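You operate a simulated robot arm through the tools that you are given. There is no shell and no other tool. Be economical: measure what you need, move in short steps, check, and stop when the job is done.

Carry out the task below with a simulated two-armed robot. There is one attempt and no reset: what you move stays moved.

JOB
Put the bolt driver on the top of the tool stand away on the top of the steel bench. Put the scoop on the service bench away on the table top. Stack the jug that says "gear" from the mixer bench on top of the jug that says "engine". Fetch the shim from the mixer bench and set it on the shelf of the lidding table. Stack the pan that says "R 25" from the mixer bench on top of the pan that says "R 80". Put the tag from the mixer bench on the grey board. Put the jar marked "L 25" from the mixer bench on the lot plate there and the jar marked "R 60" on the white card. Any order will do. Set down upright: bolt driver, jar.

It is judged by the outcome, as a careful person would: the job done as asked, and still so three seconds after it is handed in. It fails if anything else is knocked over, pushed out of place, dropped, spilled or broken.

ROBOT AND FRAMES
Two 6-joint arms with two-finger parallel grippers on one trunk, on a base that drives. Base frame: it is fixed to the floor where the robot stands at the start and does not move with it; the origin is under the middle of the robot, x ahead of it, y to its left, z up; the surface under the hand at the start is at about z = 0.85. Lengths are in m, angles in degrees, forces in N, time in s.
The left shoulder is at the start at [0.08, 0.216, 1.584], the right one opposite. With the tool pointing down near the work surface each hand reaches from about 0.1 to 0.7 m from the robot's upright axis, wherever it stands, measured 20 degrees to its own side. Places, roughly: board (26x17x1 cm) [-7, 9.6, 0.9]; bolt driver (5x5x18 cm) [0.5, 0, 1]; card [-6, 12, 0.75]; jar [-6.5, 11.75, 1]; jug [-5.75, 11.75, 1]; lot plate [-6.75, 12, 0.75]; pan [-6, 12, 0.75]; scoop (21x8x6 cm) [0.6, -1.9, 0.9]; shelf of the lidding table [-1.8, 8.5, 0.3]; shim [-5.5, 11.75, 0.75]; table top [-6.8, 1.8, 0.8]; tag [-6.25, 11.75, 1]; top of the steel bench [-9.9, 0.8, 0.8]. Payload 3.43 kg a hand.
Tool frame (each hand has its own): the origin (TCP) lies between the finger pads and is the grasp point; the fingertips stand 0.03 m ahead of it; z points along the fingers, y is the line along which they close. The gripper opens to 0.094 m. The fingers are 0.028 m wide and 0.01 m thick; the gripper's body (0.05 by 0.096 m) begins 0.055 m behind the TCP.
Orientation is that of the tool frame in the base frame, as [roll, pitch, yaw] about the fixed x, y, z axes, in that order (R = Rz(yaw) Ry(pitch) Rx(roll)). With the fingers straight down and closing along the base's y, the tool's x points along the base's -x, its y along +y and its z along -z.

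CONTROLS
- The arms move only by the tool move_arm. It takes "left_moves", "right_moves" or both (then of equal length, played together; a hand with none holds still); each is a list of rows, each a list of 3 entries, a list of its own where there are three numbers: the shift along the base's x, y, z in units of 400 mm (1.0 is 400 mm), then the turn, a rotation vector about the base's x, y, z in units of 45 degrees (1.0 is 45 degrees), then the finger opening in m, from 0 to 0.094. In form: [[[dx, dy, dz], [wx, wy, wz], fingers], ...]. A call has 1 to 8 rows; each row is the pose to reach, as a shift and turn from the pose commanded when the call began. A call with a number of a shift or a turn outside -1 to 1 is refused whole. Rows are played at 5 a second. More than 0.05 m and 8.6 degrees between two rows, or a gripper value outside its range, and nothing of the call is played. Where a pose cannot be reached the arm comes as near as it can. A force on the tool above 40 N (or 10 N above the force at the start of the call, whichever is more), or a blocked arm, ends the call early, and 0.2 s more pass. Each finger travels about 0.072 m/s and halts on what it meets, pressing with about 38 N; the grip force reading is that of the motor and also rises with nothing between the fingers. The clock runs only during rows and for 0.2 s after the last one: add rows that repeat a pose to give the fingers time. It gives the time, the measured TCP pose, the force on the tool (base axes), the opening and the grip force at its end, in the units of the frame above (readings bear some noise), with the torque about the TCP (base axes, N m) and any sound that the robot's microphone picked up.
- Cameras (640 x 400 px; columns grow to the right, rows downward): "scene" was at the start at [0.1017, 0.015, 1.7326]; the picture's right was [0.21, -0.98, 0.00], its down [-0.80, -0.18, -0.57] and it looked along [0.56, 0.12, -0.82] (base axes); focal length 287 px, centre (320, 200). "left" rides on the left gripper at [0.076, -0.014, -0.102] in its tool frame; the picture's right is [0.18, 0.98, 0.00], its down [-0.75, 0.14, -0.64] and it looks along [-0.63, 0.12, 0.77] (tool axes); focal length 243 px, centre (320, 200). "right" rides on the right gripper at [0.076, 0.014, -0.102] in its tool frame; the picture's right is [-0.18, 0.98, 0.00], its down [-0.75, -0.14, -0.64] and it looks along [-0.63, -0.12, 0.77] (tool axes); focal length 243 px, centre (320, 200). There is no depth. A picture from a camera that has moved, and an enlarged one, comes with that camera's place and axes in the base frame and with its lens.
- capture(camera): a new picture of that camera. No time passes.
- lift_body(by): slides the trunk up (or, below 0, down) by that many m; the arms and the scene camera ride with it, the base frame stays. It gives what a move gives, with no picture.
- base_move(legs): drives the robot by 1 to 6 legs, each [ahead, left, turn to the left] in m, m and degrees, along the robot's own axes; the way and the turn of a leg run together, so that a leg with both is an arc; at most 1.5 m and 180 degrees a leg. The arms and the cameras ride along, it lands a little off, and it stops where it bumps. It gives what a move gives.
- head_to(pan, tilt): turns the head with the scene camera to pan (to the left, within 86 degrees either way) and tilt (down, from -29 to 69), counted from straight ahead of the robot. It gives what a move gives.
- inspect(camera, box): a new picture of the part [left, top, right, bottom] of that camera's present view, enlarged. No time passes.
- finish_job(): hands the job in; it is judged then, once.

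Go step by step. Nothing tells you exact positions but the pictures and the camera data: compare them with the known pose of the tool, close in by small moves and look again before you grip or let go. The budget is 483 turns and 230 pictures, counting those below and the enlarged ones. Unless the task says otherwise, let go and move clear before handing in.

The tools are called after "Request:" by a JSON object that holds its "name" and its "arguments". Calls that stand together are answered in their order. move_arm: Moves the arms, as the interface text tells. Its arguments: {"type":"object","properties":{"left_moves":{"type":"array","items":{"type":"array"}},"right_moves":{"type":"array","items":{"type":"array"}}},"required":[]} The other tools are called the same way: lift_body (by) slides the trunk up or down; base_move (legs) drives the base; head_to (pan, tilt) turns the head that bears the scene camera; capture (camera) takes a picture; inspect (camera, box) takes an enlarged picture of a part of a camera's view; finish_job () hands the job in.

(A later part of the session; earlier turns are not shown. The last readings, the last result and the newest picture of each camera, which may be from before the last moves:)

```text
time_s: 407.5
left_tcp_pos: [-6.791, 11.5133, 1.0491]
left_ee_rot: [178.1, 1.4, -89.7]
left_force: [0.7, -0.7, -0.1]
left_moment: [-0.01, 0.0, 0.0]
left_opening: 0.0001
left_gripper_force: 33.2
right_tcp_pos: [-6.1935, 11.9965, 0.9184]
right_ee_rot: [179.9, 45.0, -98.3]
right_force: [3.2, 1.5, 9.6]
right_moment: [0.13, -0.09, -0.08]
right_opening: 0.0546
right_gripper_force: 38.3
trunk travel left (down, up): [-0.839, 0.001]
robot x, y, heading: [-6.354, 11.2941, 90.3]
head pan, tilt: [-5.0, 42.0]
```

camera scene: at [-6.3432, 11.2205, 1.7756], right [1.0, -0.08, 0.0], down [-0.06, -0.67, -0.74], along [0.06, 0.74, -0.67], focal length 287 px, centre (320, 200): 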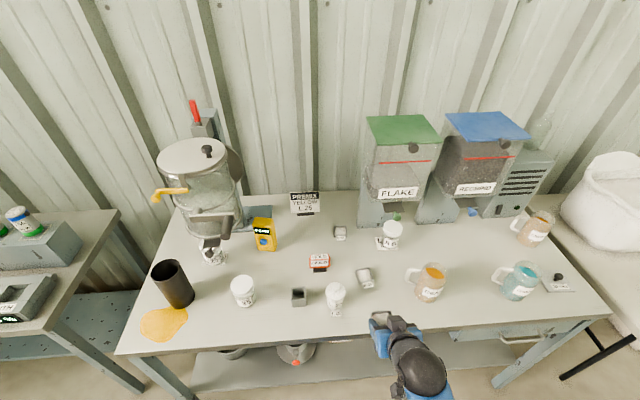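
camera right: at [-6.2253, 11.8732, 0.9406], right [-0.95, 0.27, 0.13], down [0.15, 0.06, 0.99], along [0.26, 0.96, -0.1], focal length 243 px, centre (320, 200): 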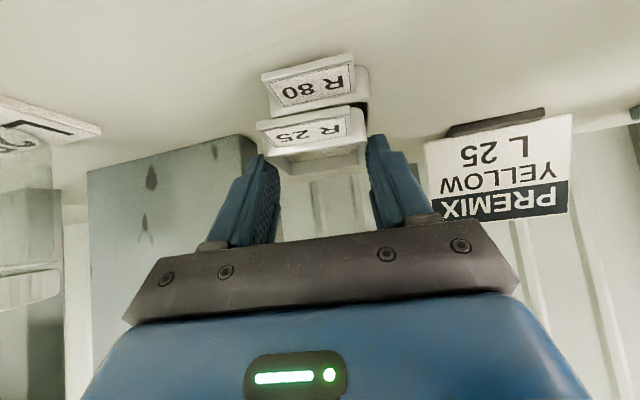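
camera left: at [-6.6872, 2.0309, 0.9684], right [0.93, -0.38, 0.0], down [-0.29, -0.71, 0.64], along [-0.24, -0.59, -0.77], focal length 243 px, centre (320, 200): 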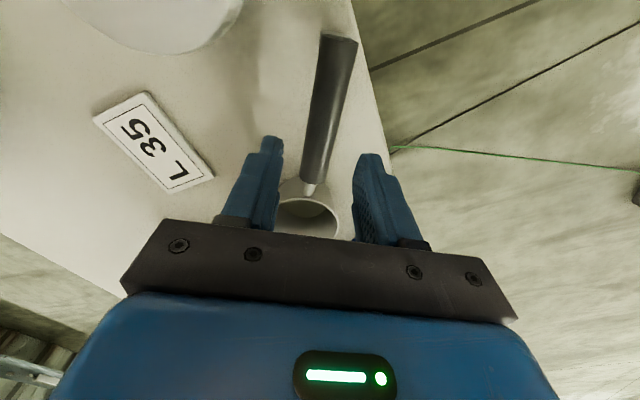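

Contact. I'll ease off a millimetre, look, then release.

Request:
{"name": "move_arm", "arguments": {"right_moves": [[[0, 0, 0.003], [0, 0, 0], 0.04], [[0, 0, 0.003], [0, 0, 0], 0.04]]}}

Request:
{"name": "inspect", "arguments": {"camera": "right", "box": [220, 20, 420, 180]}}

```text
time_s: 408.1
left_tcp_pos: [-6.7926, 11.5147, 1.0496]
left_ee_rot: [178.2, 1.3, -89.6]
left_force: [-0.7, 0.4, 0.8]
left_moment: [-0.01, -0.01, -0.02]
left_opening: 0.0
left_gripper_force: 32.8
right_tcp_pos: [-6.1943, 11.9954, 0.9182]
right_ee_rot: [180.0, 44.8, -98.2]
right_force: [1.9, 1.2, 7.2]
right_moment: [0.22, -0.06, -0.01]
right_opening: 0.055
right_gripper_force: 38.1
trunk travel left (down, up): [-0.839, 0.001]
robot x, y, heading: [-6.3548, 11.2958, 90.7]
head pan, tilt: [-5.0, 42.0]
```

```text
2.50 times, centred on (320, 100) of right
camera zoom: at [-6.2277, 11.8728, 0.9385], right [-0.95, 0.27, 0.13], down [0.15, 0.06, 0.99], along [0.26, 0.96, -0.1], focal length 606 px, centre (320, 450)
```

zoom: 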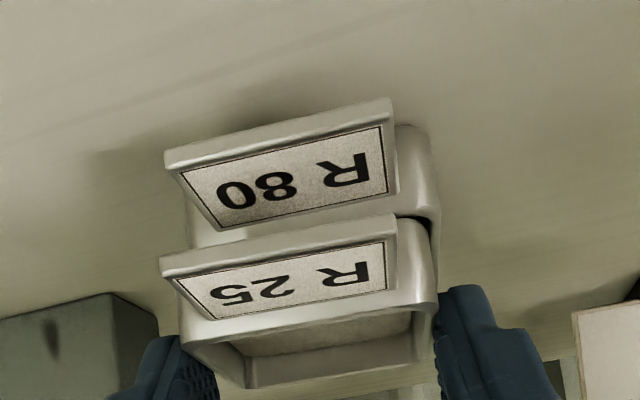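

The pans are stacked neatly. I'll open and withdraw along the tool axis.

Request:
{"name": "move_arm", "arguments": {"right_moves": [[[0, 0, 0.002], [0, 0, 0], 0.06], [[0, 0, 0.002], [0, 0, 0], 0.08], [[0, 0, 0.002], [0, 0, 0], 0.094], [[0, 0, 0.002], [0, 0, 0], 0.094], [[-0.008, -0.06, 0.06], [0, 0, 0], 0.094], [[-0.016, -0.13, 0.13], [0, 0, 0], 0.094], [[-0.025, -0.2, 0.2], [0, 0, 0], 0.094], [[-0.025, -0.25, 0.24], [0, 0, 0], 0.094]]}}

Request:
{"name": "capture", "arguments": {"camera": "right"}}

```text
time_s: 409.9
left_tcp_pos: [-6.7918, 11.5139, 1.0491]
left_ee_rot: [178.2, 1.3, -89.6]
left_force: [-0.2, -0.3, -0.7]
left_moment: [-0.02, 0.03, 0.0]
left_opening: 0.0
left_gripper_force: 33.2
right_tcp_pos: [-6.2043, 11.8949, 1.0131]
right_ee_rot: [-179.9, 44.7, -98.1]
right_force: [-0.1, -0.2, 0.0]
right_moment: [-0.05, -0.01, 0.03]
right_opening: 0.0938
right_gripper_force: 0.1
trunk travel left (down, up): [-0.839, 0.001]
robot x, y, heading: [-6.3553, 11.2974, 90.5]
head pan, tilt: [-5.0, 42.0]
```

```text
75 pictures are left
camera right: at [-6.2369, 11.7721, 1.0338], right [-0.95, 0.27, 0.13], down [0.15, 0.06, 0.99], along [0.26, 0.96, -0.1], focal length 243 px, centre (320, 200)
```

right: 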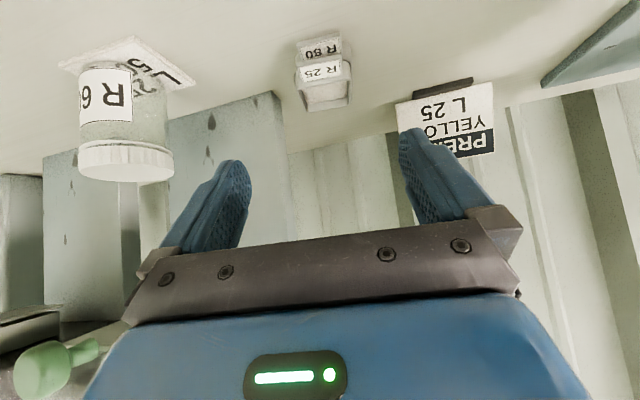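

The pans are done. Next is the GEAR jug, about 0.072 m in diameter and 0.165 m tall, full of oil. I'll raise the hand, back out, and reposition for a 45° angled approach that avoids its handle.

Request:
{"name": "move_arm", "arguments": {"right_moves": [[[0, -0.05, 0.1], [0, 0, 0], 0.094], [[0, -0.15, 0.17], [0, 0, 0], 0.094], [[0, -0.25, 0.2], [0, 0, 0], 0.094], [[0, -0.3, 0.2], [0, 0, 0], 0.094]]}}

Request:
{"name": "base_move", "arguments": {"legs": [[-0.27, 0, -0.5], [0, -0.4, 0]]}}

```text
time_s: 410.9
left_tcp_pos: [-6.7911, 11.5141, 1.0491]
left_ee_rot: [178.3, 1.3, -89.6]
left_force: [-0.7, -0.4, 0.3]
left_moment: [0.0, -0.04, 0.0]
left_opening: 0.0001
left_gripper_force: 32.8
right_tcp_pos: [-6.2056, 11.776, 1.0961]
right_ee_rot: [-180.0, 44.7, -98.2]
right_force: [0.1, 0.3, -0.1]
right_moment: [-0.01, 0.05, 0.01]
right_opening: 0.094
right_gripper_force: 0.0
trunk travel left (down, up): [-0.839, 0.001]
robot x, y, heading: [-6.355, 11.291, 90.5]
head pan, tilt: [-5.0, 42.0]
```

```text
time_s: 414.9
left_tcp_pos: [-6.3869, 11.2452, 1.0484]
left_ee_rot: [178.4, 1.3, -90.2]
left_force: [0.0, -0.2, 0.2]
left_moment: [-0.03, -0.02, -0.01]
left_opening: 0.0
left_gripper_force: 32.7
right_tcp_pos: [-5.7983, 11.5008, 1.0947]
right_ee_rot: [-179.7, 44.8, -98.6]
right_force: [-0.2, 0.7, -0.5]
right_moment: [0.01, 0.0, 0.01]
right_opening: 0.0941
right_gripper_force: 0.0
trunk travel left (down, up): [-0.839, 0.001]
robot x, y, heading: [-5.9529, 11.0208, 89.6]
head pan, tilt: [-5.0, 42.0]
```

Request:
{"name": "move_arm", "arguments": {"right_moves": [[[0, 0, 0], [0, 0, 0.18], 0.094], [[0, 0, 0], [0, 0, 0.36], 0.094], [[0, 0, 0], [0, 0, 0.54], 0.094], [[0, 0, 0], [0, 0, 0.72], 0.094], [[0, 0, 0], [0, 0, 0.9], 0.094], [[0, 0, 0], [0, 0, 0.9], 0.094]]}}

Request:
{"name": "move_arm", "arguments": {"right_moves": [[[0, 0, -0.03], [0, 0, 0.15], 0.094], [[0, 0, -0.06], [0, 0, 0.29], 0.094], [[0, 0, -0.06], [0, 0, 0.29], 0.094]]}}

```text
time_s: 416.3
left_tcp_pos: [-6.3843, 11.244, 1.049]
left_ee_rot: [178.2, 1.3, -90.1]
left_force: [-0.2, 0.0, 0.7]
left_moment: [-0.05, 0.0, 0.0]
left_opening: 0.0
left_gripper_force: 32.7
right_tcp_pos: [-5.7965, 11.5, 1.0958]
right_ee_rot: [-180.0, 44.8, -58.2]
right_force: [0.2, 0.2, -0.1]
right_moment: [0.01, 0.01, 0.02]
right_opening: 0.0938
right_gripper_force: 0.1
trunk travel left (down, up): [-0.839, 0.001]
robot x, y, heading: [-5.9506, 11.0202, 89.7]
head pan, tilt: [-5.0, 42.0]
```

```text
time_s: 417.1
left_tcp_pos: [-6.3845, 11.2453, 1.0498]
left_ee_rot: [178.2, 1.3, -90.2]
left_force: [-0.3, 0.9, -0.2]
left_moment: [-0.02, -0.01, 0.01]
left_opening: 0.0
left_gripper_force: 32.8
right_tcp_pos: [-5.7948, 11.4994, 1.0703]
right_ee_rot: [-179.9, 44.7, -45.1]
right_force: [0.1, 0.0, 0.1]
right_moment: [0.03, 0.01, 0.0]
right_opening: 0.0939
right_gripper_force: 0.0
trunk travel left (down, up): [-0.839, 0.001]
robot x, y, heading: [-5.9518, 11.0214, 90.0]
head pan, tilt: [-5.0, 42.0]
```

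Request:
{"name": "move_arm", "arguments": {"right_moves": [[[0, 0, -0.03], [0.118, 0.118, 0], 0.094], [[0, 0, -0.06], [0.236, 0.236, 0], 0.094], [[0, 0, -0.09], [0.354, 0.354, 0], 0.094], [[0, 0, -0.12], [0.471, 0.471, 0], 0.094], [[0, 0, -0.12], [0.471, 0.471, 0], 0.094]]}}

Request:
{"name": "capture", "arguments": {"camera": "right"}}

Request:
{"name": "capture", "arguments": {"camera": "scene"}}

```text
time_s: 418.3
left_tcp_pos: [-6.3841, 11.2457, 1.0484]
left_ee_rot: [178.2, 1.3, -90.1]
left_force: [0.0, 0.2, -0.3]
left_moment: [-0.01, -0.01, 0.0]
left_opening: 0.0
left_gripper_force: 33.1
right_tcp_pos: [-5.7954, 11.5012, 1.0216]
right_ee_rot: [179.7, 74.7, -45.4]
right_force: [-0.3, -0.4, -1.3]
right_moment: [0.02, 0.02, -0.01]
right_opening: 0.0941
right_gripper_force: 0.1
trunk travel left (down, up): [-0.839, 0.001]
robot x, y, heading: [-5.9517, 11.0245, 89.6]
head pan, tilt: [-5.0, 42.0]
```

```text
74 pictures are left
camera right: at [-5.7221, 11.407, 0.9759], right [-0.73, -0.66, 0.18], down [0.4, -0.2, 0.9], along [-0.55, 0.73, 0.41], focal length 243 px, centre (320, 200)
```

right: 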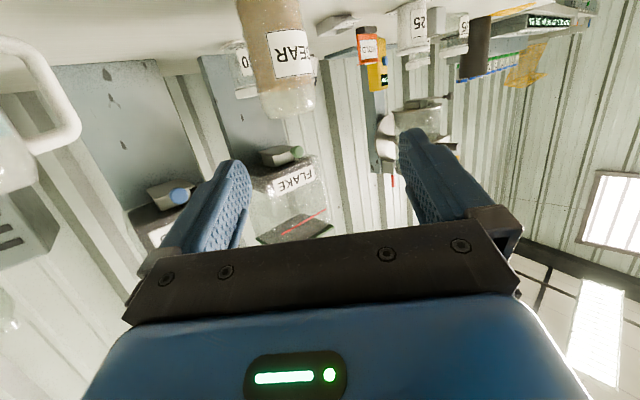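

```text
73 pictures are left
camera scene: at [-5.9424, 11.1348, 1.7757], right [1.0, -0.09, 0.0], down [-0.06, -0.67, -0.74], along [0.07, 0.74, -0.67], focal length 287 px, centre (320, 200)
```

scene: 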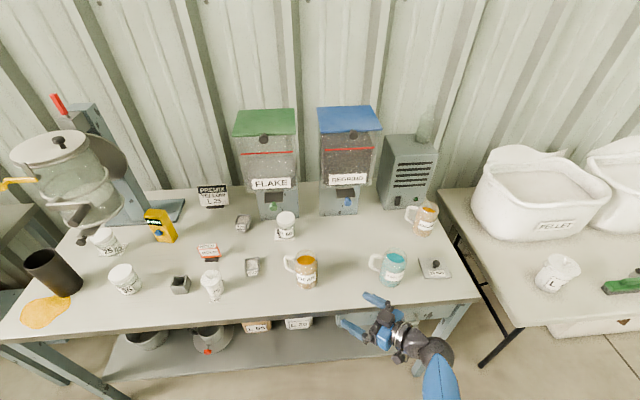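

Request:
{"name": "inspect", "arguments": {"camera": "scene", "box": [270, 190, 460, 310]}}

```text
3.33 times, centred on (365, 250) of scene
camera zoom: at [-5.9424, 11.1348, 1.7757], right [1.0, -0.09, 0.0], down [-0.06, -0.67, -0.74], along [0.07, 0.74, -0.67], focal length 957 px, centre (170, 33)
```

zoom: 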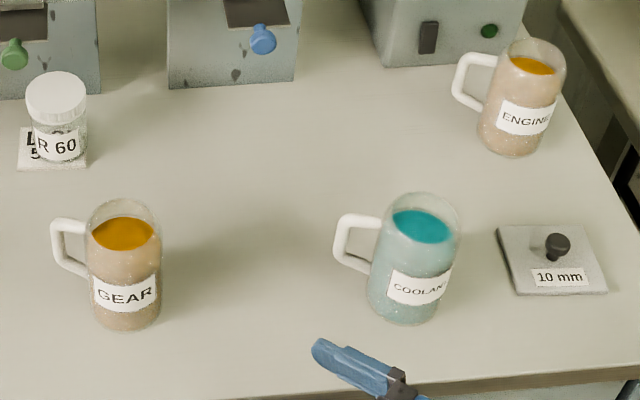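

GEAR's axis is at (-5.935, 11.694), rim z≈1.04; ENGINE's at about (-5.44, 11.89). I'll go to the staging point in line with GEAR at z≈0.965.

Request:
{"name": "move_arm", "arguments": {"right_moves": [[[-0.025, 0.06, -0.04], [0, 0, 0], 0.094], [[-0.05, 0.12, -0.08], [0, 0, 0], 0.094], [[-0.075, 0.18, -0.12], [0, 0, 0], 0.094], [[-0.1015, 0.2345, -0.1415], [0, 0, 0], 0.094], [[-0.1015, 0.2345, -0.1415], [0, 0, 0], 0.094]]}}

Request:
{"name": "capture", "arguments": {"camera": "right"}}

Request:
{"name": "inspect", "arguments": {"camera": "scene", "box": [270, 230, 430, 330]}}

```text
time_s: 419.5
left_tcp_pos: [-6.3848, 11.2451, 1.0491]
left_ee_rot: [178.2, 1.4, -90.2]
left_force: [0.1, 0.8, -0.3]
left_moment: [-0.02, 0.0, 0.01]
left_opening: 0.0
left_gripper_force: 33.0
right_tcp_pos: [-5.8362, 11.5958, 0.9646]
right_ee_rot: [179.6, 74.7, -45.5]
right_force: [-0.1, 0.3, 0.8]
right_moment: [-0.02, -0.01, 0.02]
right_opening: 0.0941
right_gripper_force: 0.2
trunk travel left (down, up): [-0.839, 0.001]
robot x, y, heading: [-5.9531, 11.023, 89.7]
head pan, tilt: [-5.0, 42.0]
```

```text
71 pictures are left
camera right: at [-5.7631, 11.5021, 0.9193], right [-0.73, -0.66, 0.18], down [0.4, -0.2, 0.9], along [-0.55, 0.73, 0.41], focal length 243 px, centre (320, 200)
```

right: 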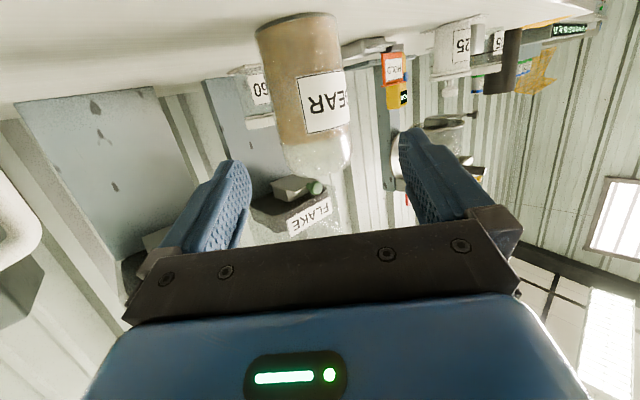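

```text
4.00 times, centred on (350, 280) of scene
camera zoom: at [-5.9424, 11.135, 1.7757], right [1.0, -0.09, 0.0], down [-0.06, -0.67, -0.74], along [0.07, 0.74, -0.67], focal length 1148 px, centre (200, -120)
```

zoom: 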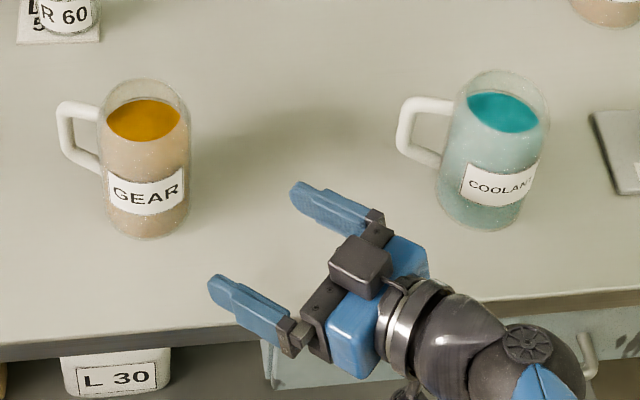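

The gripper axis points right at GEAR. I'll advance until the jug is between the pads.

Request:
{"name": "move_arm", "arguments": {"right_moves": [[[-0.07, 0.07, 0], [0, 0, 0], 0.094], [[-0.14, 0.14, 0], [0, 0, 0], 0.094], [[-0.2, 0.2, 0], [0, 0, 0], 0.094], [[-0.23, 0.23, 0], [0, 0, 0], 0.094], [[-0.23, 0.23, 0], [0, 0, 0], 0.094]]}}

Request:
{"name": "capture", "arguments": {"camera": "right"}}

Request:
{"name": "inspect", "arguments": {"camera": "scene", "box": [270, 230, 390, 320]}}

```text
time_s: 420.7
left_tcp_pos: [-6.384, 11.2453, 1.0485]
left_ee_rot: [178.3, 1.2, -90.2]
left_force: [0.3, -0.5, -0.1]
left_moment: [0.02, -0.04, 0.01]
left_opening: 0.0
left_gripper_force: 33.1
right_tcp_pos: [-5.9278, 11.6865, 0.9654]
right_ee_rot: [179.8, 74.7, -45.6]
right_force: [0.9, 1.6, -0.2]
right_moment: [0.0, -0.01, -0.04]
right_opening: 0.094
right_gripper_force: 0.0
trunk travel left (down, up): [-0.839, 0.001]
robot x, y, heading: [-5.9514, 11.0217, 89.6]
head pan, tilt: [-5.0, 42.0]
```

```text
69 pictures are left
camera right: at [-5.8545, 11.5929, 0.9195], right [-0.73, -0.66, 0.18], down [0.4, -0.2, 0.9], along [-0.55, 0.73, 0.41], focal length 243 px, centre (320, 200)
```

right: 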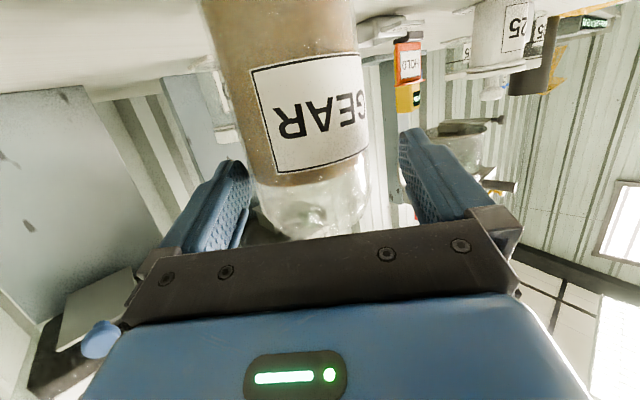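

```text
4.44 times, centred on (330, 275) of scene
camera zoom: at [-5.9421, 11.1353, 1.7757], right [1.0, -0.09, 0.0], down [-0.06, -0.67, -0.74], along [0.07, 0.74, -0.67], focal length 1276 px, centre (276, -133)
```

zoom: 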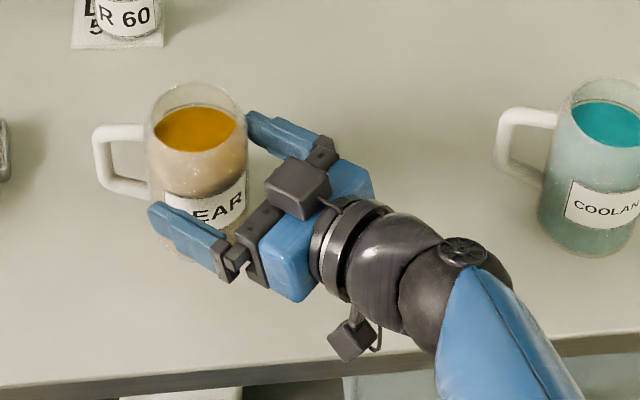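

Well centred. I'll close on the jug.

Request:
{"name": "move_arm", "arguments": {"right_moves": [[[0, 0, 0], [0, 0, 0], 0.075], [[0, 0, 0], [0, 0, 0], 0.06], [[0, 0, 0], [0, 0, 0], 0.05], [[0, 0, 0], [0, 0, 0], 0.05], [[0, 0, 0], [0, 0, 0], 0.05]]}}

Request:
{"name": "move_arm", "arguments": {"right_moves": [[[0, 0, 0.015], [0, 0, 0], 0.05], [[0, 0, 0.03], [0, 0, 0], 0.05], [[0, 0, 0.05], [0, 0, 0], 0.05], [[0, 0, 0.05], [0, 0, 0], 0.05]]}}

Request:
{"name": "inspect", "arguments": {"camera": "scene", "box": [270, 230, 390, 320]}}

```text
time_s: 421.9
left_tcp_pos: [-6.3846, 11.245, 1.0492]
left_ee_rot: [178.1, 1.3, -90.2]
left_force: [0.5, 0.1, -0.7]
left_moment: [-0.05, 0.02, -0.04]
left_opening: 0.0
left_gripper_force: 32.8
right_tcp_pos: [-5.9271, 11.6848, 0.9654]
right_ee_rot: [179.7, 74.7, -45.6]
right_force: [0.4, 0.7, 0.0]
right_moment: [-0.04, 0.08, -0.06]
right_opening: 0.0755
right_gripper_force: 37.8
trunk travel left (down, up): [-0.839, 0.001]
robot x, y, heading: [-5.9508, 11.0222, 89.6]
head pan, tilt: [-5.0, 42.0]
```

```text
time_s: 422.9
left_tcp_pos: [-6.3853, 11.2451, 1.0491]
left_ee_rot: [178.1, 1.3, -90.2]
left_force: [0.0, -0.4, 0.4]
left_moment: [-0.03, 0.0, 0.03]
left_opening: 0.0
left_gripper_force: 33.3
right_tcp_pos: [-5.9285, 11.6867, 0.9847]
right_ee_rot: [179.4, 74.7, -45.8]
right_force: [-0.3, -0.2, -4.8]
right_moment: [-0.16, -0.15, 0.0]
right_opening: 0.0752
right_gripper_force: 37.8
trunk travel left (down, up): [-0.839, 0.001]
robot x, y, heading: [-5.9519, 11.0236, 89.8]
head pan, tilt: [-5.0, 42.0]
```

```text
4.44 times, centred on (330, 275) of scene
camera zoom: at [-5.9426, 11.1363, 1.7756], right [1.0, -0.09, 0.0], down [-0.06, -0.67, -0.74], along [0.07, 0.74, -0.67], focal length 1276 px, centre (276, -133)
```

zoom: 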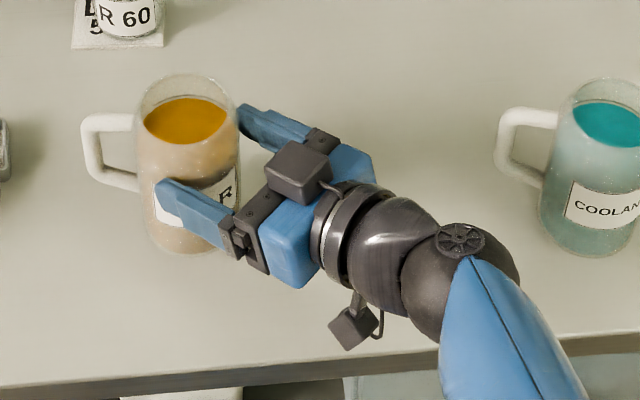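

GEAR is held (about 0.5 kg) and looks level. I'll raise it slowly above the other jugs.

Request:
{"name": "move_arm", "arguments": {"right_moves": [[[0, 0, 0.06], [0, 0, 0], 0.05], [[0, 0, 0.12], [0, 0, 0], 0.05], [[0, 0, 0.18], [0, 0, 0], 0.05], [[0, 0, 0.24], [0, 0, 0], 0.05], [[0, 0, 0.31], [0, 0, 0], 0.05], [[0, 0, 0.38], [0, 0, 0], 0.05], [[0, 0, 0.45], [0, 0, 0], 0.05], [[0, 0, 0.48], [0, 0, 0], 0.05]]}}

Request:
{"name": "capture", "arguments": {"camera": "scene"}}

```text
time_s: 424.7
left_tcp_pos: [-6.3853, 11.2454, 1.0478]
left_ee_rot: [178.1, 1.3, -90.1]
left_force: [0.4, -0.2, 0.7]
left_moment: [0.0, 0.0, 0.01]
left_opening: 0.0001
left_gripper_force: 32.6
right_tcp_pos: [-5.928, 11.686, 1.1786]
right_ee_rot: [179.6, 74.7, -45.6]
right_force: [-0.3, 0.3, -4.2]
right_moment: [-0.13, -0.13, 0.02]
right_opening: 0.0752
right_gripper_force: 37.7
trunk travel left (down, up): [-0.839, 0.001]
robot x, y, heading: [-5.9525, 11.0212, 90.1]
head pan, tilt: [-5.0, 42.0]
```

```text
66 pictures are left
camera scene: at [-5.9426, 11.1359, 1.7756], right [1.0, -0.09, 0.0], down [-0.06, -0.67, -0.74], along [0.07, 0.74, -0.67], focal length 287 px, centre (320, 200)
```

scene: 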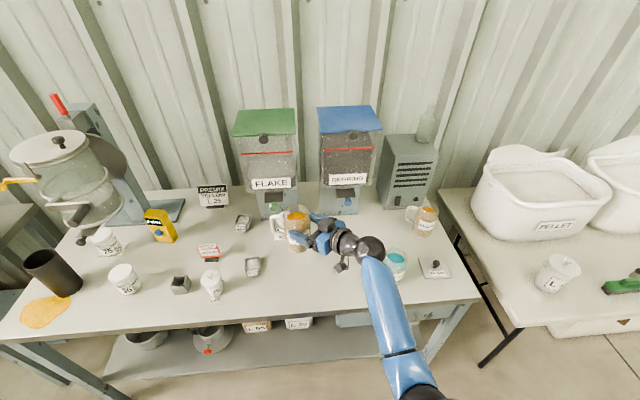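

I'll strafe right so GEAR passes above COOLANT, stopping short of ENGINE.

Request:
{"name": "base_move", "arguments": {"legs": [[0, -0.45, 0]]}}

Request:
{"name": "head_to", "arguments": {"pan": -5, "tilt": 38}}

Request:
{"name": "capture", "arguments": {"camera": "scene"}}

Request:
{"name": "inspect", "arguments": {"camera": "scene", "box": [240, 150, 420, 290]}}

```text
time_s: 427.4
left_tcp_pos: [-5.9416, 11.2425, 1.0478]
left_ee_rot: [178.3, 1.3, -90.1]
left_force: [-0.5, -0.5, -0.6]
left_moment: [-0.01, 0.03, -0.01]
left_opening: 0.0001
left_gripper_force: 32.4
right_tcp_pos: [-5.4853, 11.6839, 1.1777]
right_ee_rot: [179.9, 74.6, -45.1]
right_force: [0.3, 0.1, -5.0]
right_moment: [-0.14, -0.18, 0.01]
right_opening: 0.0752
right_gripper_force: 38.0
trunk travel left (down, up): [-0.839, 0.001]
robot x, y, heading: [-5.5074, 11.0194, 89.9]
head pan, tilt: [-5.0, 42.0]
```

```text
time_s: 428.1
left_tcp_pos: [-5.94, 11.2423, 1.0484]
left_ee_rot: [178.3, 1.3, -89.7]
left_force: [-0.6, 0.2, 0.6]
left_moment: [-0.01, -0.02, 0.0]
left_opening: 0.0
left_gripper_force: 32.9
right_tcp_pos: [-5.4853, 11.685, 1.1769]
right_ee_rot: [179.7, 74.6, -45.2]
right_force: [0.7, 0.3, -4.9]
right_moment: [-0.16, -0.17, 0.0]
right_opening: 0.0752
right_gripper_force: 37.9
trunk travel left (down, up): [-0.839, 0.001]
robot x, y, heading: [-5.5063, 11.0238, 89.7]
head pan, tilt: [-5.0, 38.0]
```

```text
65 pictures are left
camera scene: at [-5.4979, 11.1373, 1.7815], right [1.0, -0.09, 0.0], down [-0.05, -0.61, -0.79], along [0.07, 0.78, -0.62], focal length 287 px, centre (320, 200)
```

scene: 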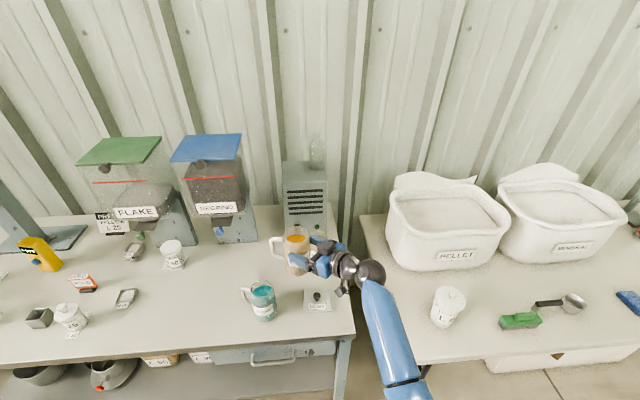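

```text
2.86 times, centred on (330, 220) of scene
camera zoom: at [-5.4979, 11.1373, 1.7815], right [1.0, -0.09, 0.0], down [-0.05, -0.61, -0.79], along [0.07, 0.78, -0.62], focal length 820 px, centre (291, 143)
```

zoom: 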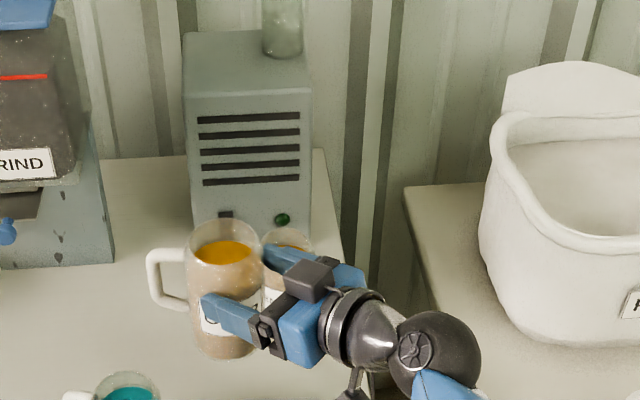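

ENGINE is partly hidden behind GEAR from my head camera. The left hand's camera should see it from the side, so I'll use it for triangulation.

Request:
{"name": "capture", "arguments": {"camera": "left"}}

```text
63 pictures are left
camera left: at [-5.9233, 11.163, 1.1488], right [-0.98, -0.19, 0.03], down [-0.12, 0.74, 0.66], along [-0.14, 0.65, -0.75], focal length 243 px, centre (320, 200)
```

left: 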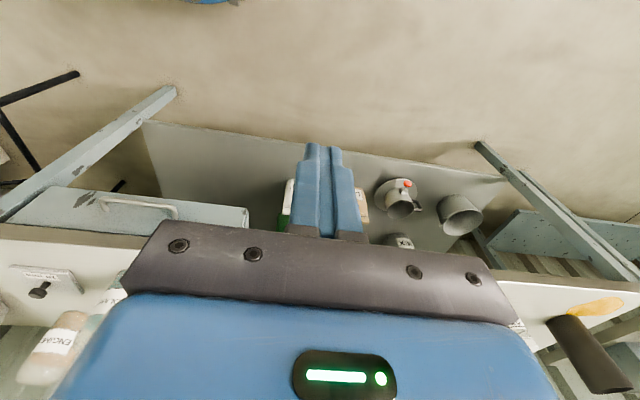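

Relative measurement puts ENGINE at (+0.500, +0.202) from GEAR's original spot, so the target TCP is about (-5.427, 11.887). I'll approach at height.

Request:
{"name": "base_move", "arguments": {"legs": [[0.1, 0, 0]]}}

Request:
{"name": "move_arm", "arguments": {"right_moves": [[[0.04, 0.06, 0], [0, 0, 0], 0.05], [[0.08, 0.12, 0], [0, 0, 0], 0.05], [[0.12, 0.18, 0], [0, 0, 0], 0.05], [[0.145, 0.24, 0], [0, 0, 0], 0.05], [[0.145, 0.24, 0], [0, 0, 0], 0.05]]}}

Request:
{"name": "inspect", "arguments": {"camera": "scene", "box": [280, 150, 420, 270]}}

Request:
{"name": "capture", "arguments": {"camera": "left"}}

```text
time_s: 429.2
left_tcp_pos: [-5.9393, 11.3334, 1.0507]
left_ee_rot: [178.2, 1.8, -89.9]
left_force: [-0.9, -1.2, 0.8]
left_moment: [0.05, -0.01, 0.0]
left_opening: 0.0002
left_gripper_force: 33.2
right_tcp_pos: [-5.4847, 11.7737, 1.1823]
right_ee_rot: [-179.3, 75.0, -44.3]
right_force: [-0.4, -0.5, -3.5]
right_moment: [-0.15, -0.18, -0.04]
right_opening: 0.075
right_gripper_force: 38.0
trunk travel left (down, up): [-0.839, 0.001]
robot x, y, heading: [-5.5033, 11.1163, 90.0]
head pan, tilt: [-5.0, 38.0]
```

```text
time_s: 430.4
left_tcp_pos: [-5.939, 11.3396, 1.048]
left_ee_rot: [178.2, 1.4, -89.8]
left_force: [0.3, 0.3, -0.1]
left_moment: [0.02, 0.03, -0.02]
left_opening: 0.0001
left_gripper_force: 32.9
right_tcp_pos: [-5.4243, 11.8767, 1.1782]
right_ee_rot: [179.5, 74.7, -45.4]
right_force: [-0.4, 0.3, -4.7]
right_moment: [-0.16, -0.15, 0.04]
right_opening: 0.0753
right_gripper_force: 37.8
trunk travel left (down, up): [-0.839, 0.001]
robot x, y, heading: [-5.5036, 11.1185, 90.2]
head pan, tilt: [-5.0, 38.0]
```

```text
3.33 times, centred on (350, 210) of scene
camera zoom: at [-5.4957, 11.2348, 1.7815], right [1.0, -0.09, 0.0], down [-0.05, -0.61, -0.79], along [0.07, 0.78, -0.62], focal length 957 px, centre (220, 167)
```

zoom: 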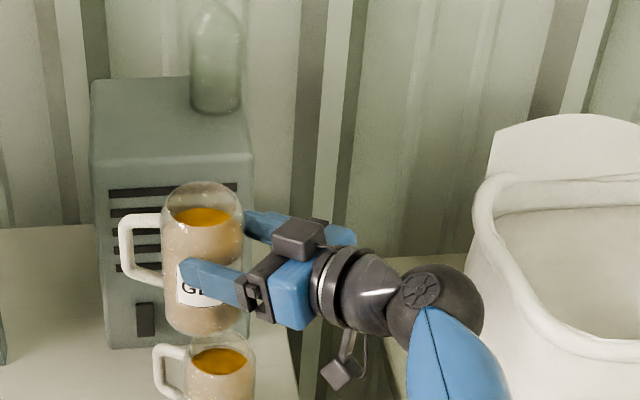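

```text
61 pictures are left
camera left: at [-5.9218, 11.2605, 1.1493], right [-0.98, -0.19, 0.03], down [-0.12, 0.74, 0.66], along [-0.14, 0.65, -0.75], focal length 243 px, centre (320, 200)
```

left: 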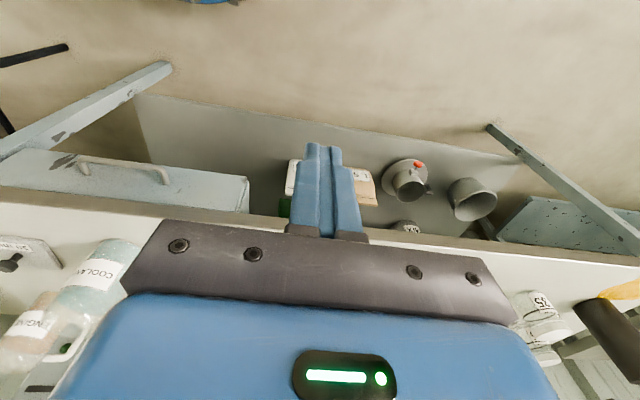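

Comparing both rims in this view: GEAR must shift about +18 mm in x and +7 mm in y, and ENGINE's rim is near z≈1.01. I'll adjust and come down partway.

Request:
{"name": "move_arm", "arguments": {"right_moves": [[[0.02, 0.008, 0], [0, 0, 0], 0.05], [[0.045, 0.0175, 0], [0, 0, 0], 0.05], [[0.045, 0.0175, -0.04], [0, 0, 0], 0.05], [[0.045, 0.0175, -0.08], [0, 0, 0], 0.05], [[0.045, 0.0175, -0.105], [0, 0, 0], 0.05], [[0.045, 0.0175, -0.105], [0, 0, 0], 0.05]]}}

Request:
{"name": "inspect", "arguments": {"camera": "scene", "box": [290, 180, 390, 270]}}

```text
time_s: 431.8
left_tcp_pos: [-5.9383, 11.3391, 1.0484]
left_ee_rot: [178.2, 1.4, -90.0]
left_force: [-0.2, 0.0, 0.4]
left_moment: [0.0, -0.01, 0.0]
left_opening: 0.0
left_gripper_force: 32.8
right_tcp_pos: [-5.4067, 11.884, 1.1342]
right_ee_rot: [179.4, 74.8, -45.5]
right_force: [-0.3, -0.4, -5.0]
right_moment: [-0.15, -0.14, 0.04]
right_opening: 0.0752
right_gripper_force: 37.9
trunk travel left (down, up): [-0.839, 0.001]
robot x, y, heading: [-5.504, 11.1181, 89.9]
head pan, tilt: [-5.0, 38.0]
```

```text
4.44 times, centred on (340, 225) of scene
camera zoom: at [-5.4956, 11.235, 1.7815], right [1.0, -0.09, 0.0], down [-0.05, -0.61, -0.79], along [0.07, 0.78, -0.62], focal length 1276 px, centre (231, 89)
```

zoom: 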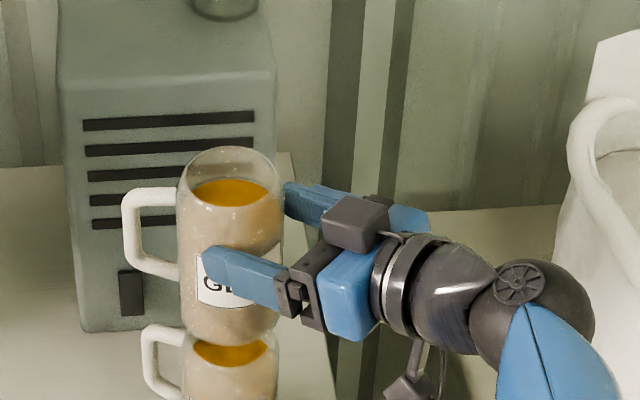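

x looks aligned; y is still uncertain by about a centimetre. I'll turn the left hand so its camera views the stack from the side.

Request:
{"name": "move_arm", "arguments": {"left_moves": [[[0, 0, 0], [0, 0, -0.167], 0.0], [[0, 0, 0], [0, 0, -0.333], 0.0], [[0, 0, 0], [0, 0, -0.5], 0.0], [[0, 0, 0], [0, 0, -0.667], 0.0], [[0, 0, 0], [0, 0, -0.833], 0.0], [[0, 0, 0], [0, 0, -1.0], 0.0], [[0, 0, 0], [0, 0, -1.0], 0.0]]}}

Request:
{"name": "move_arm", "arguments": {"left_moves": [[[0, 0, 0], [0.118, -0.118, 0], 0.0], [[0, 0, 0], [0.236, -0.236, 0], 0.0], [[0, 0, 0], [0.354, -0.354, 0], 0.0], [[0, 0, 0], [0.471, -0.471, 0], 0.0], [[0, 0, 0], [0.471, -0.471, 0], 0.0]]}}

Request:
{"name": "capture", "arguments": {"camera": "left"}}

```text
time_s: 433.4
left_tcp_pos: [-5.938, 11.3395, 1.0501]
left_ee_rot: [178.2, 1.2, -135.0]
left_force: [0.3, -0.6, -0.6]
left_moment: [0.0, 0.0, 0.01]
left_opening: 0.0
left_gripper_force: 32.9
right_tcp_pos: [-5.4081, 11.885, 1.1339]
right_ee_rot: [179.4, 74.6, -45.5]
right_force: [0.2, 0.3, -4.5]
right_moment: [-0.16, -0.13, -0.01]
right_opening: 0.0746
right_gripper_force: 37.9
trunk travel left (down, up): [-0.839, 0.001]
robot x, y, heading: [-5.503, 11.1185, 90.0]
head pan, tilt: [-5.0, 38.0]
```

```text
time_s: 434.6
left_tcp_pos: [-5.9294, 11.3601, 1.0111]
left_ee_rot: [178.1, 31.3, -134.8]
left_force: [0.4, 0.0, 0.8]
left_moment: [0.01, -0.02, 0.0]
left_opening: 0.0
left_gripper_force: 33.4
left hand out of reach, approached as far as the arm can: row 1, 2, 3, 4, 5
right_tcp_pos: [-5.407, 11.8847, 1.1354]
right_ee_rot: [179.3, 74.6, -45.5]
right_force: [0.0, -0.7, -4.3]
right_moment: [-0.14, -0.15, 0.03]
right_opening: 0.0746
right_gripper_force: 38.0
trunk travel left (down, up): [-0.839, 0.001]
robot x, y, heading: [-5.5035, 11.1195, 89.8]
head pan, tilt: [-5.0, 38.0]
```

```text
59 pictures are left
camera left: at [-6.0007, 11.2635, 1.0593], right [-0.82, 0.57, -0.07], down [0.13, 0.3, 0.94], along [0.56, 0.76, -0.32], focal length 243 px, centre (320, 200)
```

left: 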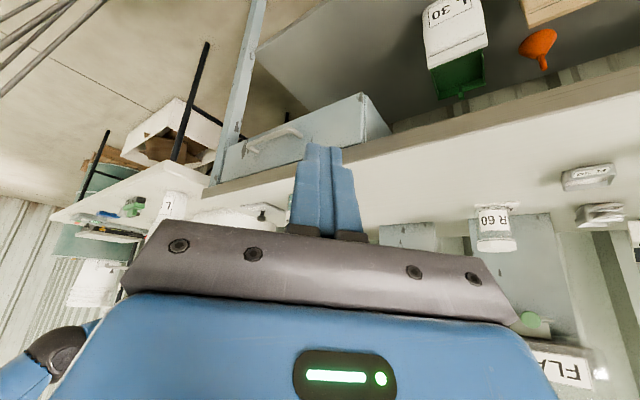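

Request:
{"name": "move_arm", "arguments": {"left_moves": [[[0, 0, 0], [0, 0, 0.167], 0.0], [[0, 0, 0], [0, 0, 0.333], 0.0], [[0, 0, 0], [0, 0, 0.5], 0.0], [[0, 0, 0], [0, 0, 0.667], 0.0], [[0, 0, 0], [0, 0, 0.833], 0.0], [[0, 0, 0], [0, 0, 1.0], 0.0], [[0, 0, 0], [0, 0, 1.0], 0.0]]}}

Request:
{"name": "capture", "arguments": {"camera": "left"}}

```text
time_s: 436.1
left_tcp_pos: [-5.9998, 11.3798, 1.0538]
left_ee_rot: [168.0, 33.2, -95.4]
left_force: [0.2, 0.0, 0.8]
left_moment: [-0.02, 0.04, 0.0]
left_opening: 0.0001
left_gripper_force: 33.2
right_tcp_pos: [-5.4077, 11.8856, 1.1299]
right_ee_rot: [179.1, 74.5, -45.8]
right_force: [0.2, 0.3, -5.6]
right_moment: [-0.13, -0.15, 0.02]
right_opening: 0.0747
right_gripper_force: 38.1
trunk travel left (down, up): [-0.839, 0.001]
robot x, y, heading: [-5.5078, 11.1208, 90.0]
head pan, tilt: [-5.0, 38.0]
stopped in row 7 (left hand): the arm was blocked; the commanded pose is now the measured one
```

```text
58 pictures are left
camera left: at [-5.9779, 11.2587, 1.0937], right [-0.98, -0.18, 0.07], down [0.02, 0.27, 0.96], along [-0.19, 0.95, -0.26], focal length 243 px, centre (320, 200)
```

left: 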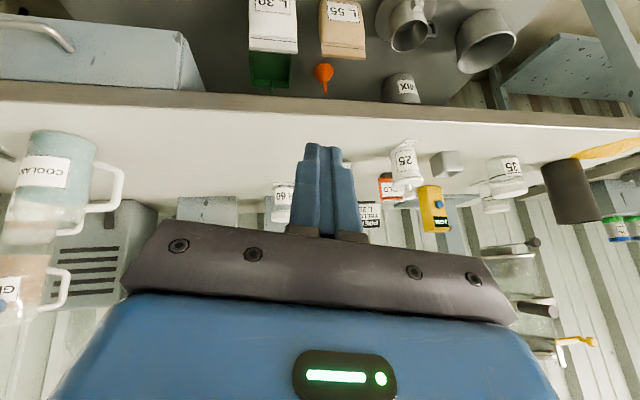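

The side view didn't help, but both jugs are flat-based, so a few millimetres of error is safe. I'll nudge +5 mm in y and lower very gently until GEAR rests on ENGINE's rim.

Request:
{"name": "move_arm", "arguments": {"right_moves": [[[0, 0.012, -0.005], [0, 0, 0], 0.05], [[0, 0.012, -0.015], [0, 0, 0], 0.05], [[0, 0.012, -0.02], [0, 0, 0], 0.05]]}}

Request:
{"name": "inspect", "arguments": {"camera": "scene", "box": [310, 190, 370, 270]}}

```text
time_s: 436.9
left_tcp_pos: [-6.0015, 11.3778, 1.0566]
left_ee_rot: [168.0, 33.2, -95.3]
left_force: [0.0, 0.2, 0.3]
left_moment: [-0.03, 0.01, 0.04]
left_opening: 0.0003
left_gripper_force: 33.0
right_tcp_pos: [-5.4082, 11.889, 1.1274]
right_ee_rot: [179.4, 74.7, -45.4]
right_force: [-0.9, -0.3, -5.1]
right_moment: [-0.18, -0.15, -0.01]
right_opening: 0.075
right_gripper_force: 38.2
trunk travel left (down, up): [-0.839, 0.001]
robot x, y, heading: [-5.5047, 11.116, 90.0]
head pan, tilt: [-5.0, 38.0]
```

```text
5.00 times, centred on (340, 230) of scene
camera zoom: at [-5.4959, 11.2351, 1.7814], right [1.0, -0.09, 0.0], down [-0.05, -0.61, -0.79], along [0.07, 0.78, -0.62], focal length 1436 px, centre (220, 50)
```

zoom: 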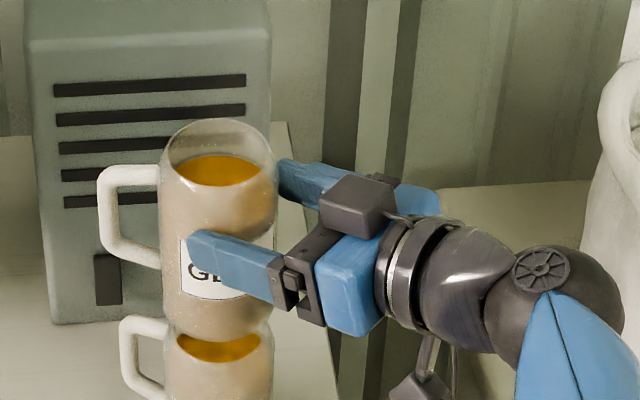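

Estimates average out to about zero offset, so I'll continue lowering gently.

Request:
{"name": "move_arm", "arguments": {"right_moves": [[[0, 0, -0.01], [0, 0, 0], 0.05], [[0, 0, -0.02], [0, 0, 0], 0.05], [[0, 0, -0.02], [0, 0, 0], 0.05]]}}

Request:
{"name": "move_arm", "arguments": {"right_moves": [[[0, 0, -0.008], [0, 0, 0], 0.05], [[0, 0, -0.008], [0, 0, 0], 0.05]]}}

```text
time_s: 437.7
left_tcp_pos: [-6.0005, 11.3795, 1.0564]
left_ee_rot: [168.0, 33.3, -95.3]
left_force: [-0.6, 1.5, 0.2]
left_moment: [-0.01, -0.03, 0.0]
left_opening: 0.0
left_gripper_force: 33.1
right_tcp_pos: [-5.4097, 11.8899, 1.1193]
right_ee_rot: [179.4, 74.6, -45.4]
right_force: [-0.1, -0.3, -4.0]
right_moment: [-0.13, -0.1, 0.01]
right_opening: 0.0747
right_gripper_force: 38.4
trunk travel left (down, up): [-0.839, 0.001]
robot x, y, heading: [-5.5037, 11.1174, 89.8]
head pan, tilt: [-5.0, 38.0]
```

```text
time_s: 438.3
left_tcp_pos: [-6.0014, 11.3789, 1.0556]
left_ee_rot: [168.0, 33.2, -95.4]
left_force: [-0.2, -0.3, 0.3]
left_moment: [-0.01, -0.01, 0.02]
left_opening: 0.0
left_gripper_force: 32.8
right_tcp_pos: [-5.4082, 11.8888, 1.1154]
right_ee_rot: [179.4, 74.6, -45.5]
right_force: [-0.4, -1.1, -4.1]
right_moment: [-0.17, -0.15, -0.02]
right_opening: 0.0747
right_gripper_force: 37.9
trunk travel left (down, up): [-0.839, 0.001]
robot x, y, heading: [-5.505, 11.1186, 89.9]
head pan, tilt: [-5.0, 38.0]
```

Request:
{"name": "move_arm", "arguments": {"right_moves": [[[0, 0, -0.008], [0, 0, 0], 0.05], [[0, 0, -0.008], [0, 0, 0], 0.05]]}}

Request:
{"name": "move_arm", "arguments": {"right_moves": [[[0, 0, -0.008], [0, 0, 0], 0.05], [[0, 0, -0.008], [0, 0, 0], 0.05]]}}

Request:
{"name": "inspect", "arguments": {"camera": "scene", "box": [310, 190, 370, 270]}}

```text
time_s: 438.9
left_tcp_pos: [-6.0016, 11.3791, 1.0562]
left_ee_rot: [168.0, 33.2, -95.3]
left_force: [-1.6, 0.5, -0.1]
left_moment: [-0.01, -0.01, 0.0]
left_opening: 0.0
left_gripper_force: 32.6
right_tcp_pos: [-5.4071, 11.8908, 1.1123]
right_ee_rot: [179.5, 74.6, -45.4]
right_force: [-0.3, 0.0, -4.8]
right_moment: [-0.13, -0.12, -0.01]
right_opening: 0.0746
right_gripper_force: 38.5
trunk travel left (down, up): [-0.839, 0.001]
robot x, y, heading: [-5.5082, 11.1189, 90.2]
head pan, tilt: [-5.0, 38.0]
```

```text
time_s: 439.5
left_tcp_pos: [-6.0, 11.3788, 1.0558]
left_ee_rot: [168.0, 33.3, -95.3]
left_force: [0.4, 0.3, -0.2]
left_moment: [0.01, 0.0, -0.02]
left_opening: 0.0002
left_gripper_force: 33.0
right_tcp_pos: [-5.4066, 11.8898, 1.1088]
right_ee_rot: [179.3, 74.6, -45.5]
right_force: [0.5, -0.2, -4.9]
right_moment: [-0.13, -0.12, -0.01]
right_opening: 0.075
right_gripper_force: 37.9
trunk travel left (down, up): [-0.839, 0.001]
robot x, y, heading: [-5.5045, 11.1179, 89.9]
head pan, tilt: [-5.0, 38.0]
```

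```text
5.00 times, centred on (340, 230) of scene
camera zoom: at [-5.4958, 11.2354, 1.7815], right [1.0, -0.09, 0.0], down [-0.05, -0.61, -0.79], along [0.07, 0.78, -0.62], focal length 1436 px, centre (220, 50)
```

zoom: 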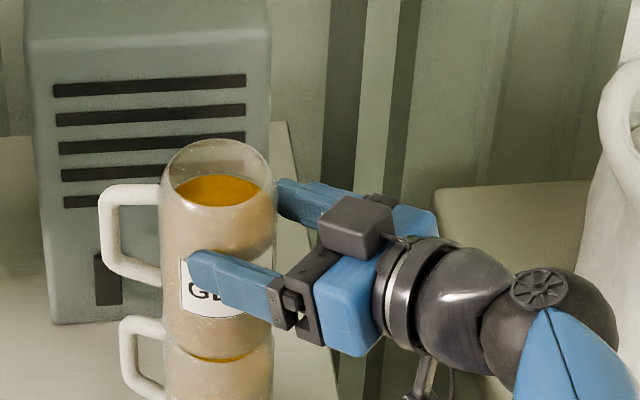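

Request:
{"name": "move_arm", "arguments": {"right_moves": [[[0, 0, -0.008], [0, 0, 0], 0.05], [[0, 0, -0.008], [0, 0, 0], 0.05]]}}

Request:
{"name": "move_arm", "arguments": {"right_moves": [[[0, 0, -0.008], [0, 0, 0], 0.05], [[0, 0, -0.008], [0, 0, 0], 0.05]]}}

Request:
{"name": "move_arm", "arguments": {"right_moves": [[[0, 0, -0.006], [0, 0, 0], 0.05], [[0, 0, -0.006], [0, 0, 0], 0.05]]}}

```text
time_s: 440.1
left_tcp_pos: [-6.0014, 11.3788, 1.0562]
left_ee_rot: [168.0, 33.2, -95.3]
left_force: [0.1, 0.1, -0.4]
left_moment: [0.03, 0.0, -0.02]
left_opening: 0.0
left_gripper_force: 32.9
right_tcp_pos: [-5.4077, 11.8897, 1.1066]
right_ee_rot: [179.5, 74.6, -45.6]
right_force: [-0.4, 0.4, -4.9]
right_moment: [-0.19, -0.15, -0.03]
right_opening: 0.0745
right_gripper_force: 38.1
trunk travel left (down, up): [-0.839, 0.001]
robot x, y, heading: [-5.505, 11.1163, 89.9]
head pan, tilt: [-5.0, 38.0]
```

```text
time_s: 440.7
left_tcp_pos: [-6.0015, 11.378, 1.0569]
left_ee_rot: [168.1, 33.3, -95.3]
left_force: [-0.1, -1.0, 0.5]
left_moment: [0.02, 0.0, -0.03]
left_opening: 0.0001
left_gripper_force: 32.7
right_tcp_pos: [-5.4085, 11.8899, 1.1046]
right_ee_rot: [179.8, 74.8, -45.1]
right_force: [-0.4, 1.7, 5.8]
right_moment: [0.36, 0.38, -0.03]
right_opening: 0.0747
right_gripper_force: 38.1
trunk travel left (down, up): [-0.839, 0.001]
robot x, y, heading: [-5.5062, 11.1178, 90.1]
head pan, tilt: [-5.0, 38.0]
```

```text
time_s: 441.3
left_tcp_pos: [-6.0019, 11.3761, 1.0577]
left_ee_rot: [168.0, 33.3, -95.3]
left_force: [-0.8, 0.6, -0.1]
left_moment: [0.02, 0.0, -0.02]
left_opening: 0.0
left_gripper_force: 33.6
right_tcp_pos: [-5.4079, 11.8887, 1.1049]
right_ee_rot: [-179.6, 75.1, -44.5]
right_force: [0.0, 4.5, 18.2]
right_moment: [0.42, 0.47, -0.03]
right_opening: 0.0744
right_gripper_force: 37.8
trunk travel left (down, up): [-0.839, 0.001]
robot x, y, heading: [-5.5086, 11.117, 89.6]
head pan, tilt: [-5.0, 38.0]
```

Contact: GEAR is resting on ENGINE. I'll relieve the extra pressure and inspect before letting go.

Request:
{"name": "move_arm", "arguments": {"right_moves": [[[0, 0, 0.008], [0, 0, 0], 0.05], [[0, 0, 0.008], [0, 0, 0], 0.05]]}}

Request:
{"name": "inspect", "arguments": {"camera": "scene", "box": [310, 190, 370, 270]}}

```text
time_s: 441.9
left_tcp_pos: [-6.0005, 11.3781, 1.0568]
left_ee_rot: [167.9, 33.3, -95.3]
left_force: [-0.2, 0.4, 0.0]
left_moment: [0.01, 0.01, 0.0]
left_opening: 0.0
left_gripper_force: 32.8
right_tcp_pos: [-5.407, 11.8879, 1.1055]
right_ee_rot: [-179.9, 74.7, -44.8]
right_force: [0.9, 5.6, 15.3]
right_moment: [0.98, 0.23, -0.16]
right_opening: 0.0744
right_gripper_force: 38.1
trunk travel left (down, up): [-0.839, 0.001]
robot x, y, heading: [-5.5021, 11.1169, 89.9]
head pan, tilt: [-5.0, 38.0]
```

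```text
5.00 times, centred on (340, 230) of scene
camera zoom: at [-5.4959, 11.232, 1.7818], right [1.0, -0.09, 0.0], down [-0.05, -0.61, -0.79], along [0.07, 0.79, -0.61], focal length 1436 px, centre (220, 50)
```

zoom: 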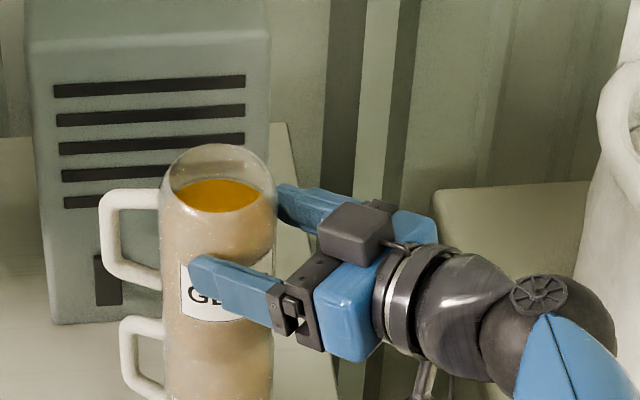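

The sides line up seamlessly. I'll relieve a bit more so nothing springs at release.

Request:
{"name": "move_arm", "arguments": {"right_moves": [[[0, 0, 0.006], [0, 0, 0], 0.05], [[0, 0, 0.006], [0, 0, 0], 0.05]]}}

```text
time_s: 442.5
left_tcp_pos: [-6.0005, 11.3777, 1.0563]
left_ee_rot: [168.0, 33.3, -95.3]
left_force: [0.1, 0.3, -0.2]
left_moment: [0.0, -0.03, -0.01]
left_opening: 0.0
left_gripper_force: 32.7
right_tcp_pos: [-5.4076, 11.8872, 1.1053]
right_ee_rot: [179.4, 74.5, -45.5]
right_force: [2.1, 1.9, 6.5]
right_moment: [0.56, -0.13, -0.08]
right_opening: 0.0746
right_gripper_force: 38.0
trunk travel left (down, up): [-0.839, 0.001]
robot x, y, heading: [-5.5077, 11.1203, 90.1]
head pan, tilt: [-5.0, 38.0]
```

Request:
{"name": "move_arm", "arguments": {"right_moves": [[[0, 0, 0.004], [0, 0, 0], 0.05], [[0, 0, 0.004], [0, 0, 0], 0.05]]}}

Request:
{"name": "move_arm", "arguments": {"right_moves": [[[0, 0, 0], [0, 0, 0], 0.078], [[0, 0, 0], [0, 0, 0], 0.082], [[0, 0, 0], [0, 0, 0], 0.088], [[0, 0, 0], [0, 0, 0], 0.094], [[0, 0, 0], [0, 0, 0], 0.094]]}}

Request:
{"name": "inspect", "arguments": {"camera": "scene", "box": [310, 180, 390, 270]}}

```text
time_s: 443.1
left_tcp_pos: [-6.0017, 11.3792, 1.0566]
left_ee_rot: [168.0, 33.3, -95.3]
left_force: [0.5, 0.4, 0.3]
left_moment: [-0.01, -0.02, -0.04]
left_opening: 0.0
left_gripper_force: 32.5
right_tcp_pos: [-5.4077, 11.888, 1.1053]
right_ee_rot: [179.0, 74.5, -45.9]
right_force: [1.0, -0.2, -3.4]
right_moment: [-0.09, -0.18, 0.01]
right_opening: 0.0744
right_gripper_force: 37.9
trunk travel left (down, up): [-0.839, 0.001]
robot x, y, heading: [-5.501, 11.1176, 90.4]
head pan, tilt: [-5.0, 38.0]
```

```text
time_s: 444.3
left_tcp_pos: [-6.0007, 11.3797, 1.0569]
left_ee_rot: [168.0, 33.2, -95.2]
left_force: [-0.1, 0.3, 0.3]
left_moment: [0.0, -0.02, 0.0]
left_opening: 0.0001
left_gripper_force: 33.5
right_tcp_pos: [-5.4072, 11.8888, 1.1086]
right_ee_rot: [179.5, 74.7, -45.4]
right_force: [0.4, -0.1, -0.1]
right_moment: [-0.01, -0.02, -0.02]
right_opening: 0.0942
right_gripper_force: 0.0
trunk travel left (down, up): [-0.839, 0.001]
robot x, y, heading: [-5.503, 11.1157, 89.9]
head pan, tilt: [-5.0, 38.0]
```

```text
4.44 times, centred on (350, 225) of scene
camera zoom: at [-5.4958, 11.234, 1.7816], right [1.0, -0.09, 0.0], down [-0.05, -0.61, -0.79], along [0.07, 0.78, -0.62], focal length 1276 px, centre (187, 89)
```

zoom: 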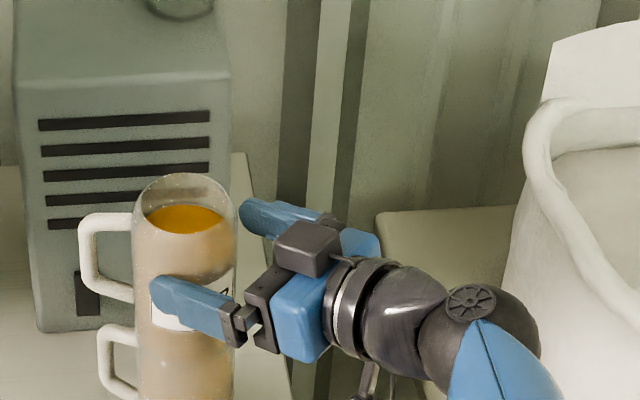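

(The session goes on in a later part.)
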